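You operate a simulated robot arm through the tools that you are given. There is no shell and no other tool. Be economical: measure what you need, move in short steps, check, and stop when the job is done.

You are at the controls of a simulated robot arm. One attempt, no reset.

Task
Take the key from the top of the steel counter and leave it on the thrust disc there.

The check looks at the end state, three seconds after you hand in, the way a careful person would. Anything else that was tipped, shoved, dropped, spilled or broken makes it a failure.

Robot
A 6-joint arm with a two-finger parallel gripper, fixed in place. Base frame: the origin is at the foot of the arm, x ahead of it, y to its left, z up; the work surface is at about z = 0. Readings come in mm, degrees, newtons and seconds.
With the tool pointing down near the work surface it reaches from about 180 to 460 mm from the base axis. Its first joint turns from -70.0 to 70.0 degrees. Payload 1.9 kg.
The TCP is the grasp point between the finger pads, 23 mm short of the fingertips. In the tool frame z runs along the fingers and y along their closing line. The gripper opens to 94 mm. The fingers are 38 mm wide and 10 mm thick; the gripper's body (54 by 96 mm) begins 39 mm behind the TCP.
Orientation is that of the tool frame in the base frame, as a unit quaternion [x, y, z, w]. With the fingers straight down and closing along the base's y, the tool's x points along the base's -x, its y along +y and its z along -z.

Tools
- The arm moves only by the tool play_rows. Its argument "motion" is one flat list of numbers, 5 for each row, row after row: the gripper command, from -1 (fully open) to 1 (shut), values between in proportion, then the shift along the base's x, y, z in units of 150 mm (1.0 is 150 mm), then the turn about the base's z in units of 60 degrees (1.0 is 60 degrees). In form: [gripper, x, y, z, yaw, gripper, x, y, z, yaw, ...]. A call has 1 to 20 rows; each row is the pose to reach, as a shift and turn from the pose commanded when the call began. A call with a number of a shift or a turn outside -1 to 1 is refused whole. Rows are played at 5 a second. More than 50 mm and 8.6 degrees between two rows, or a gripper value outside its range, and nothing of the call is played. A pose out of reach is approached as far as the arm can. The call stops where the force on the tool passes 40 N (or 10 N more than at its start, if that is more) or the arm is blocked; 0.2 s more then pass. The fingers move at their own pace (about 108 mm/s each) and stop on an object; they squeeze with about 32 N. The grip force told is the motor's: it shows also when the fingers shut on nothing. Time passes only in rows, and 0.2 s behind the last, so rows that repeat a pose let the fingers close. It gives the time, the measured TCP pose, the force on the tool (base axes), the opening and the grip force at its end, in the units of the frame above (readings bear some noise).
- Cameras (640 x 400 px; columns grow to the right, rows downward): "scene" is fixed at [26.3, 291.2, 444.3]; the picture's right is [-0.96, -0.28, 0.00], its down [-0.11, 0.38, -0.92] and it looks along [0.26, -0.88, -0.39] (base axes); focal length 343 px, centre (320, 200). "wrist" rides on the gripper at [-39, 0, -44] in the tool frame; the picture's right is [0.00, -1.00, 0.00], its down [0.97, 0.00, -0.24] and it looks along [0.24, 0.00, 0.97] (tool axes); focal length 218 px, centre (320, 200). There is no depth. A picture from a camera that has moved, and an enlarged one, comes with that camera's place and axes in the base frame and with its lens.
- snapshot(camera): a new picture of that camera. It takes no simulated time.
- close_up(camera, box): a new picture of the part [left, top, right, bottom] of that camera's present view, enlarged. It takes no simulated time.
- sign_off(): hands the job in; it is judged then, once.

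Go step by step. Nothing tells you positions but the pictures and the camera data: compare them with the known pose of the tool, close in by small moves and look again before you grip or let go. The budget is 90 turns and 38 pictures, counting those below and the enlarged ones. Unless the task says otherwise, let go and move clear before handing in, and close with one line.

The tools are called after "Emit:" as a command line: name --argument value ..., lists and objects as JSON in quotes. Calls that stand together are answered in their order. play_rows: Moves the arm, as the interface text tells. Its arguments: {"type":"object","properties":{"motion":{"type":"array"}},"required":["motion"]} The other tools are called the same way: snapshot (camera) takes a picture; close_up (camera, box) takes an enlarged picture of a part of a camera's view; sign_off () hands the job in.

At the start:

```text
clock: 0.0
ee_pos: [283.1, -160.3, 213.2]
tcp_rot: [0.0, 1.0, 0.0, 0.0]
ft_force: [1.5, 0.7, -0.4]
opening: 94.0
grip_force: 0.0
```

scene: 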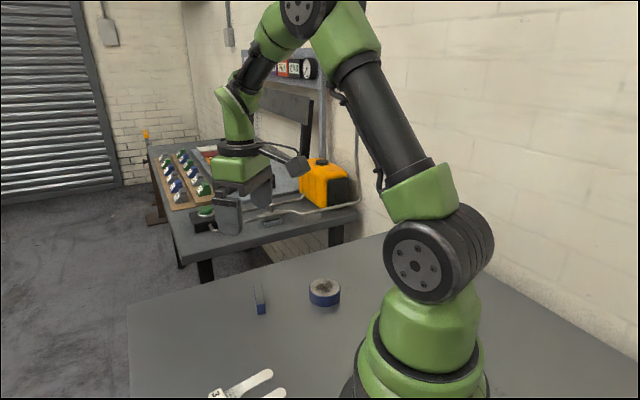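
wrist: 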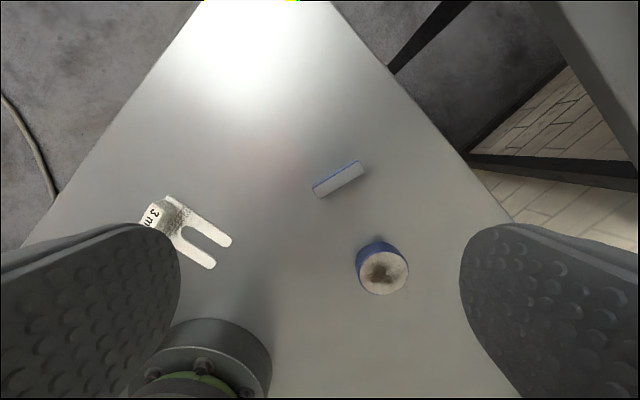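

I see a small blue-sided bar (likely the key), a round blue-rimmed disc and a forked shim on the counter. I'll enlarge both views to tell them apart.

Emit:
close_up --camera "scene" --box '[220, 260, 380, 360]'

Emit:
close_up --camera "wrist" --box '[280, 140, 440, 310]'

```text
4.00 times, centred on (300, 310) of scene
camera zoom: at [26.3, 291.2, 444.3], right [-0.96, -0.28, 0.0], down [-0.11, 0.38, -0.92], along [0.26, -0.88, -0.39], focal length 1372 px, centre (400, -240)
```

zoom: 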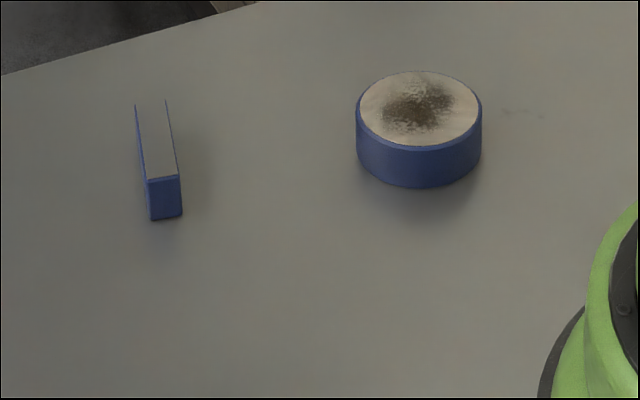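

```text
2.35 times, centred on (360, 225) of wrist
camera zoom: at [321.2, -160.1, 257.5], right [0.0, -1.0, 0.0], down [-0.97, 0.0, 0.24], along [-0.24, 0.0, -0.97], focal length 514 px, centre (226, 141)
```

zoom: 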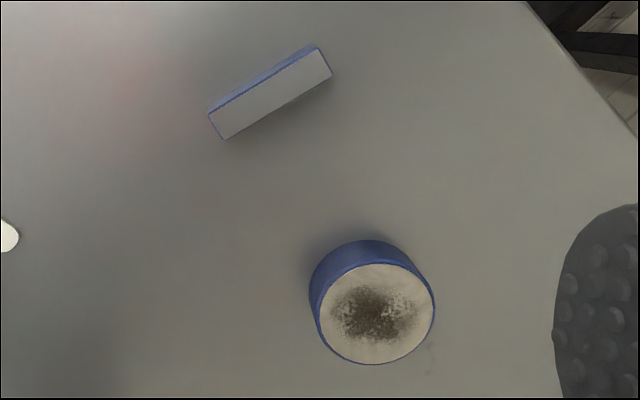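

The bar is the key: about 60 x 15 x 19 mm, centred near (284.5, -181), with its long axis at about -59°. The disc is about 60 mm across and 23 mm tall, centred near (173, -237). I'll turn the gripper -59° and hover above the key.

Emit:
play_rows --motion '[-1, 0, -0.02, -0.08, -0.123, -1, 0, -0.04, -0.17, -0.246, -1, 0, -0.06, -0.26, -0.369, -1, 0, -0.08, -0.35, -0.492, -1, 0, -0.1, -0.44, -0.615, -1, 0.01, -0.12, -0.53, -0.738, -1, 0.01, -0.13, -0.62, -0.861, -1, 0.01, -0.14, -0.7, -0.983, -1, 0.01, -0.14, -0.75, -0.983, -1, 0.01, -0.14, -0.75, -0.983]'

Emit:
snapshot --camera "wrist"

Emit:
snapshot --camera "scene"

```text
clock: 2.2
ee_pos: [284.2, -182.1, 101.4]
tcp_rot: [0.493, 0.87, 0.0, 0.0]
ft_force: [-0.4, 0.0, -0.5]
opening: 93.9
grip_force: 0.1
```

```text
33 pictures are left
camera wrist: at [303.4, -214.4, 143.6], right [-0.86, -0.51, 0.0], down [-0.5, 0.83, 0.24], along [-0.12, 0.21, -0.97], focal length 218 px, centre (320, 200)
```

wrist: 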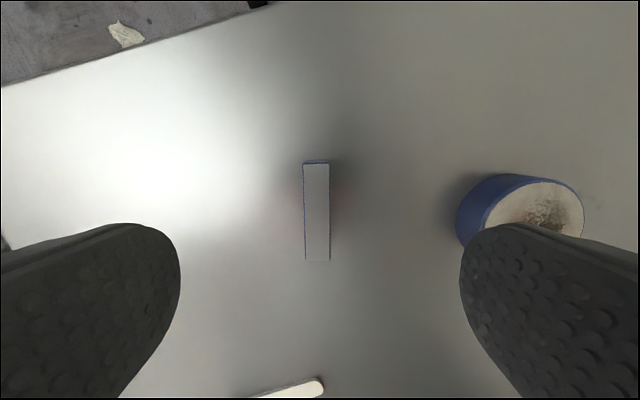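

```text
32 pictures are left
```

scene: 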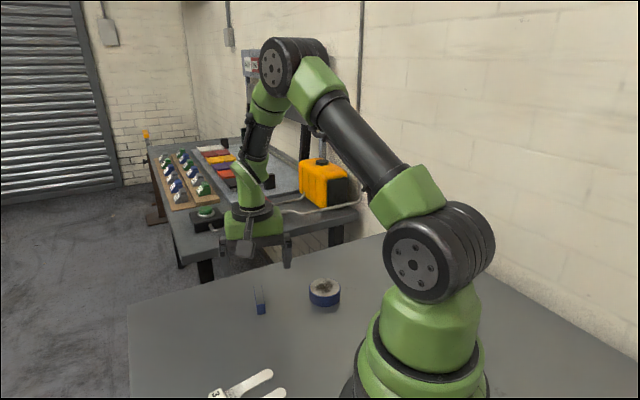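

The key sits centred under the gripper, about 1.8 mm off along the closing line, and it is aligned. I'll correct that offset and lower until the tips are about 6 mm above the counter.

Emit:
play_rows --motion '[-0.5, 0.011, 0.006, -0.12, 0, -0.3, 0.011, 0.006, -0.24, 0, -0.3, 0.011, 0.006, -0.36, 0, -0.3, 0.011, 0.006, -0.45, 0, -0.3, 0.011, 0.006, -0.483, 0, -0.3, 0.011, 0.006, -0.483, 0]'

Emit:
snapshot --camera "wrist"

Emit:
close_up --camera "scene" --box '[200, 240, 360, 340]'

```text
clock: 3.6
ee_pos: [286.4, -179.8, 27.6]
tcp_rot: [0.492, 0.87, 0.0, 0.0]
ft_force: [0.3, -0.6, -1.1]
opening: 61.2
grip_force: 0.1
```

```text
31 pictures are left
camera wrist: at [304.4, -214.0, 70.8], right [-0.86, -0.51, 0.0], down [-0.5, 0.83, 0.24], along [-0.12, 0.21, -0.97], focal length 218 px, centre (320, 200)
```

wrist: 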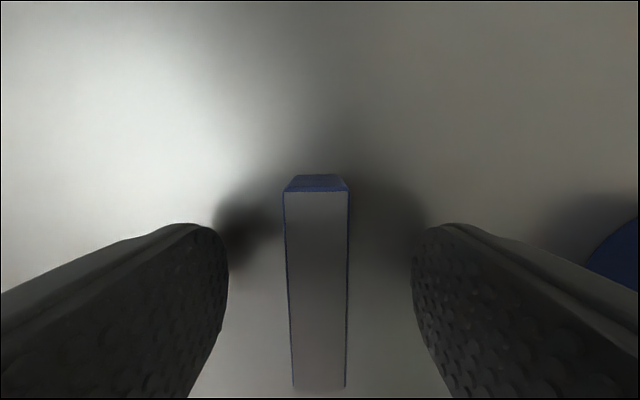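

```text
4.00 times, centred on (280, 290) of scene
camera zoom: at [26.3, 291.2, 444.3], right [-0.96, -0.28, 0.0], down [-0.11, 0.38, -0.92], along [0.26, -0.88, -0.39], focal length 1372 px, centre (480, -160)
```

zoom: 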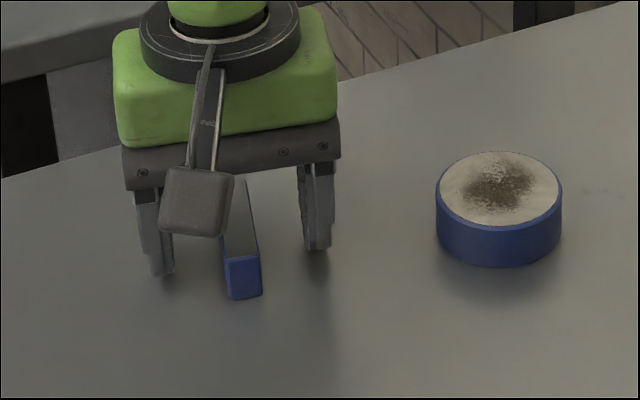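

The fingers straddle the key, centred, with the tips about 5 mm above the counter. The two views put the key's height near 22 mm. Now I'll close.

Emit:
play_rows --motion '[0.3, 0, 0, 0, 0, 0.6, 0, 0, 0, 0, 1, 0, 0, 0, 0, 1, 0, 0, 0, 0, 1, 0, 0, 0, 0]'

```text
clock: 4.8
ee_pos: [286.3, -180.5, 27.5]
tcp_rot: [0.492, 0.871, -0.001, 0.0]
ft_force: [0.3, -1.3, 1.3]
opening: 15.8
grip_force: 32.4
```

The key is gripped at 15.8 mm. I'll lift it and check.

Emit:
play_rows --motion '[1, 0, 0, 0.07, 0, 1, 0, 0, 0.2, 0, 1, 0, 0, 0.35, 0, 1, 0, 0, 0.5, 0, 1, 0, 0, 0.5, 0]'

Emit:
snapshot --camera "wrist"

Emit:
close_up --camera "scene" --box '[200, 220, 360, 320]'

```text
clock: 6.0
ee_pos: [286.6, -180.0, 103.5]
tcp_rot: [0.493, 0.87, 0.0, 0.0]
ft_force: [0.4, -0.2, -1.8]
opening: 15.7
grip_force: 32.3
```

```text
29 pictures are left
camera wrist: at [306.0, -213.6, 147.0], right [-0.86, -0.52, 0.0], down [-0.5, 0.83, 0.24], along [-0.12, 0.21, -0.97], focal length 218 px, centre (320, 200)
```

wrist: 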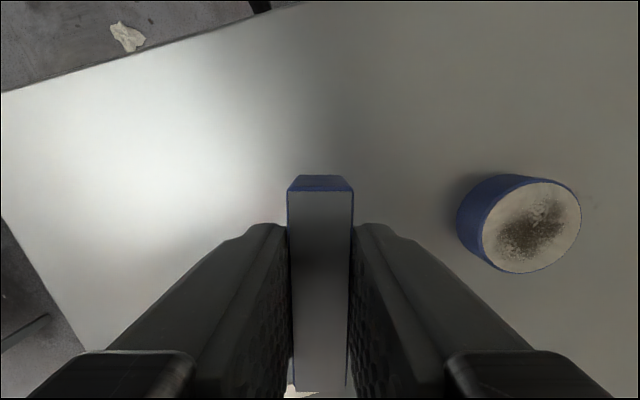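

```text
4.00 times, centred on (280, 270) of scene
camera zoom: at [26.3, 291.2, 444.3], right [-0.96, -0.28, 0.0], down [-0.11, 0.38, -0.92], along [0.26, -0.88, -0.39], focal length 1372 px, centre (480, -80)
```

zoom: 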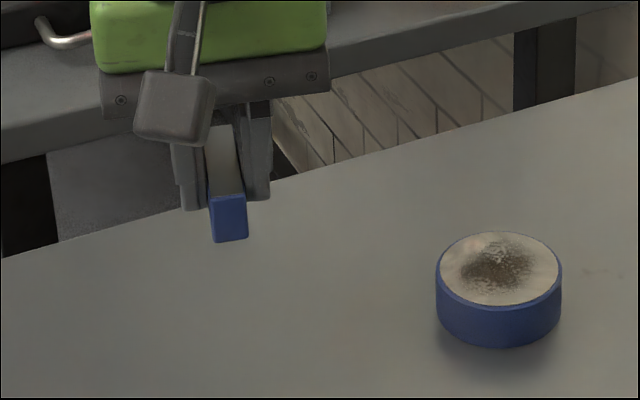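

The key is held level. The disc's centre comes out again at about (173, -238), so I'll move over it while staying high.

Emit:
play_rows --motion '[1, -0.1, -0.05, 0, 0, 1, -0.25, -0.13, 0, 0, 1, -0.42, -0.215, 0, 0, 1, -0.6, -0.306, 0, 0, 1, -0.71, -0.363, 0, 0, 1, -0.757, -0.387, 0, 0, 1, -0.757, -0.387, 0, 0]'

Emit:
snapshot --camera "wrist"

Emit:
close_up --camera "scene" --box '[240, 220, 400, 320]'

```text
clock: 7.6
ee_pos: [173.9, -237.7, 103.3]
tcp_rot: [0.493, 0.87, 0.0, 0.001]
ft_force: [0.0, -0.4, -1.5]
opening: 15.6
grip_force: 30.9
```

```text
27 pictures are left
camera wrist: at [192.6, -270.3, 147.6], right [-0.86, -0.52, 0.0], down [-0.5, 0.83, 0.24], along [-0.12, 0.21, -0.97], focal length 218 px, centre (320, 200)
```

wrist: 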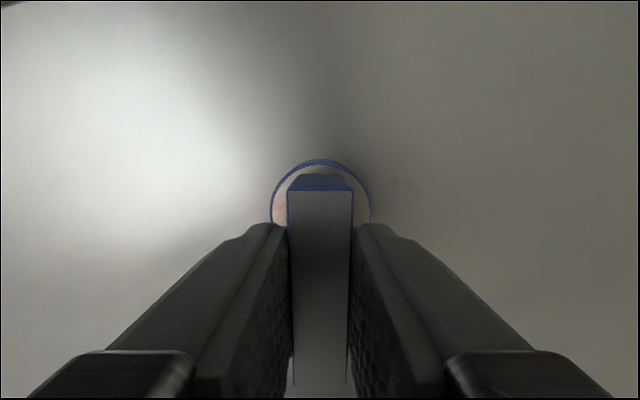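

```text
4.00 times, centred on (320, 270) of scene
camera zoom: at [26.3, 291.2, 444.3], right [-0.96, -0.28, 0.0], down [-0.11, 0.38, -0.92], along [0.26, -0.88, -0.39], focal length 1372 px, centre (320, -80)
```

zoom: 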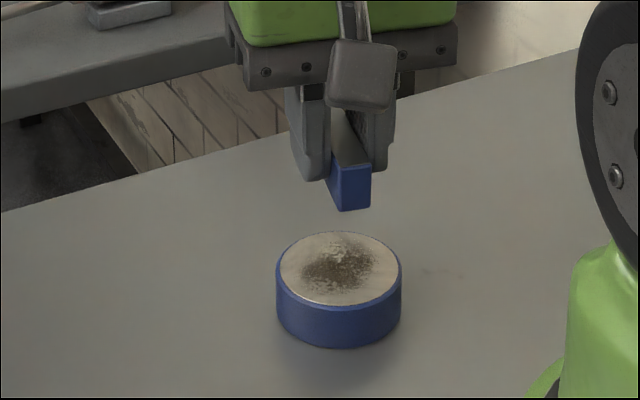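

The key is well centred over the disc. I'll lower it to just above the disc and look.

Emit:
play_rows --motion '[1, 0, 0, -0.1, 0, 1, 0, 0, -0.2, 0, 1, 0, 0, -0.27, 0, 1, 0, 0, -0.31, 0, 1, 0, 0, -0.31, 0]'

Emit:
close_up --camera "scene" --box '[280, 245, 360, 310]'

Emit:
snapshot --camera "wrist"

```text
clock: 8.8
ee_pos: [173.9, -237.0, 57.6]
tcp_rot: [0.492, 0.87, 0.0, 0.0]
ft_force: [-0.1, 0.6, -1.9]
opening: 15.7
grip_force: 31.7
```

```text
6.15 times, centred on (320, 278) of scene
camera zoom: at [26.3, 291.2, 444.3], right [-0.96, -0.28, 0.0], down [-0.11, 0.38, -0.92], along [0.26, -0.88, -0.39], focal length 2111 px, centre (320, -277)
```

zoom: 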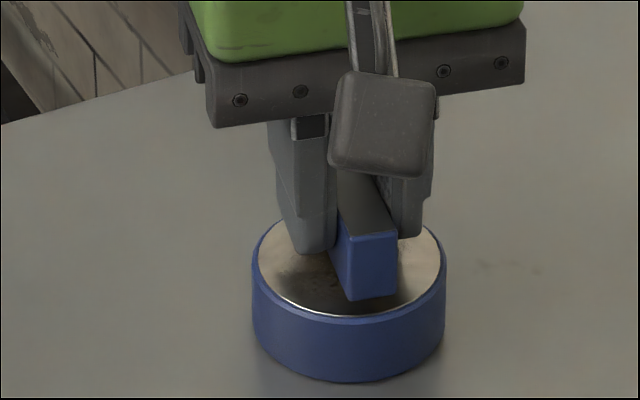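

```text
24 pictures are left
camera wrist: at [192.4, -270.5, 100.9], right [-0.86, -0.52, 0.0], down [-0.5, 0.83, 0.24], along [-0.12, 0.21, -0.97], focal length 218 px, centre (320, 200)
```

wrist: 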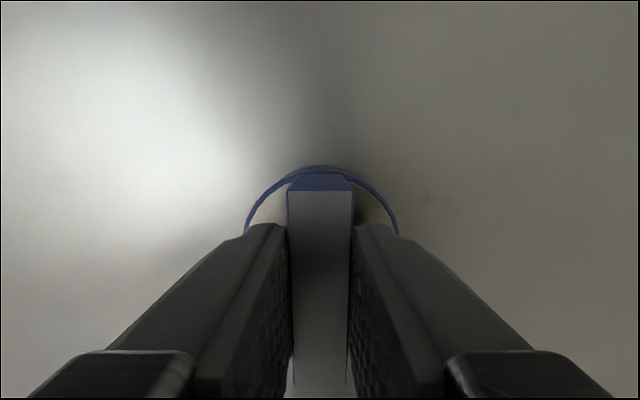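

The key is about 6 mm above the disc and aligned. I'll creep down and read the force.

Emit:
play_rows --motion '[1, 0.002, -0.004, -0.01, 0, 1, 0.003, -0.005, -0.02, 0, 1, 0.003, -0.005, -0.028, 0, 1, 0.003, -0.005, -0.028, 0]'

Emit:
close_up --camera "scene" --box '[280, 245, 360, 310]'

```text
clock: 9.8
ee_pos: [175.4, -238.5, 52.8]
tcp_rot: [0.492, 0.871, 0.0, 0.0]
ft_force: [0.5, -1.3, -1.6]
opening: 15.7
grip_force: 31.8
```

```text
6.15 times, centred on (320, 278) of scene
camera zoom: at [26.3, 291.2, 444.3], right [-0.96, -0.28, 0.0], down [-0.11, 0.38, -0.92], along [0.26, -0.88, -0.39], focal length 2111 px, centre (320, -277)
```

zoom: 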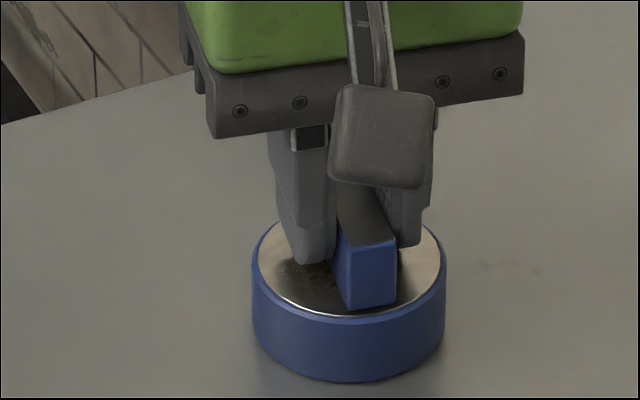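

No contact yet, and the key is still well placed over the disc. I'll go down about 1.5 mm more and read the force again.

Emit:
play_rows --motion '[1, 0, 0, -0.005, 0, 1, 0, 0, -0.01, 0, 1, 0, 0, -0.01, 0]'

```text
clock: 10.6
ee_pos: [173.4, -238.5, 51.1]
tcp_rot: [0.493, 0.87, 0.0, -0.001]
ft_force: [0.4, -0.9, -1.9]
opening: 15.8
grip_force: 32.3
```

Emit:
play_rows --motion '[1, 0, 0, -0.004, 0, 1, 0, 0, -0.007, 0, 1, 0, 0, -0.007, 0]'

```text
clock: 11.4
ee_pos: [173.4, -238.4, 51.7]
tcp_rot: [0.493, 0.87, 0.0, 0.0]
ft_force: [-5.0, 3.2, 19.3]
opening: 15.6
grip_force: 31.7
```

The force reads 19 N up, so the key is resting on the disc. I'll check the placement before I let go.

Emit:
play_rows --motion '[1, 0, 0, 0.003, 0, 1, 0, 0, 0.003, 0]'

Emit:
close_up --camera "scene" --box '[280, 245, 360, 310]'

Emit:
snapshot --camera "wrist"

```text
clock: 12.0
ee_pos: [174.5, -239.2, 51.3]
tcp_rot: [0.492, 0.87, 0.0, 0.0]
ft_force: [0.5, -1.7, -0.2]
opening: 15.8
grip_force: 31.5
```

```text
6.15 times, centred on (320, 278) of scene
camera zoom: at [26.3, 291.2, 444.3], right [-0.96, -0.28, 0.0], down [-0.11, 0.38, -0.92], along [0.26, -0.88, -0.39], focal length 2111 px, centre (320, -277)
```

zoom: 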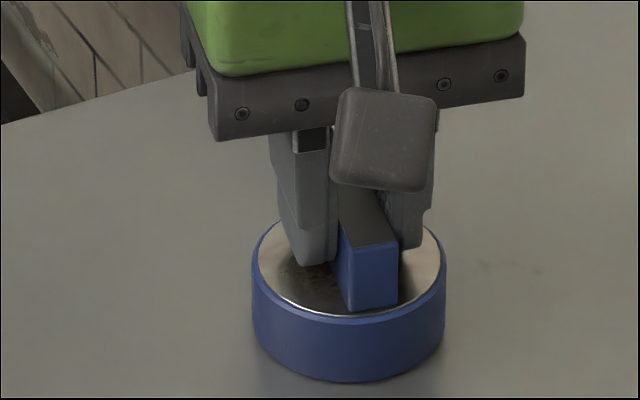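

```text
21 pictures are left
camera wrist: at [192.7, -272.7, 94.9], right [-0.86, -0.52, 0.0], down [-0.5, 0.83, 0.24], along [-0.12, 0.21, -0.97], focal length 218 px, centre (320, 200)
```

wrist: 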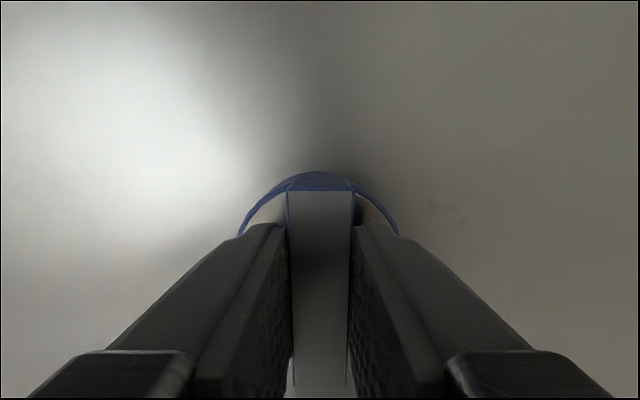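

The key sits centred on the disc and carries almost no load. I'll open gently and rise straight up.

Emit:
play_rows --motion '[0.6, 0, 0, 0, 0, 0.4, 0, 0, 0, 0, 0.2, 0, 0, 0, 0, 0.1, 0, 0, 0, 0, 0.1, 0, 0, 0.08, 0, 0.1, 0, 0, 0.25, 0, 0.1, 0, 0, 0.45, 0, 0.1, 0, 0, 0.7, 0, 0.1, 0, 0, 0.7, 0]'

Emit:
close_up --camera "scene" --box '[280, 245, 360, 310]'

Emit:
snapshot --camera "wrist"

```text
clock: 14.0
ee_pos: [174.1, -236.9, 154.5]
tcp_rot: [0.493, 0.87, 0.001, 0.0]
ft_force: [0.4, -0.5, 0.5]
opening: 42.3
grip_force: 0.0
```

```text
6.15 times, centred on (320, 278) of scene
camera zoom: at [26.3, 291.2, 444.3], right [-0.96, -0.28, 0.0], down [-0.11, 0.38, -0.92], along [0.26, -0.88, -0.39], focal length 2111 px, centre (320, -277)
```

zoom: 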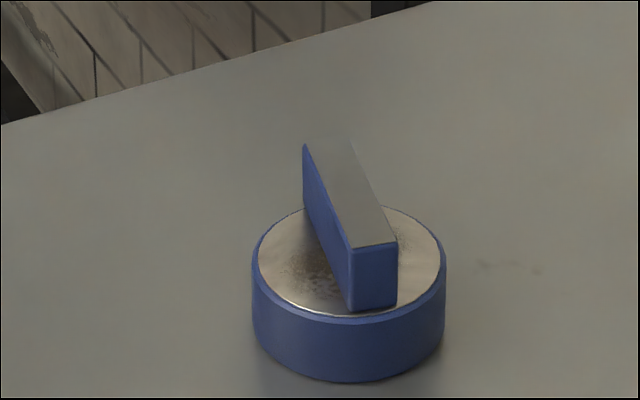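

```text
19 pictures are left
camera wrist: at [192.6, -271.0, 198.1], right [-0.86, -0.52, 0.0], down [-0.5, 0.83, 0.24], along [-0.12, 0.21, -0.97], focal length 218 px, centre (320, 200)
```

wrist: 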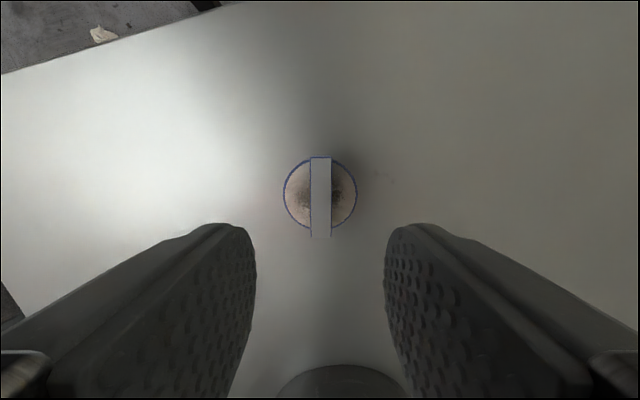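

The key stands stable and centred on the disc, nothing else has moved, and the gripper is well clear above, so I'm handing in.

Emit:
sign_off

```text
The job is handed in.
```

The key is resting centred on the thrust disc, the gripper is open and clear above it, and the job is handed in.
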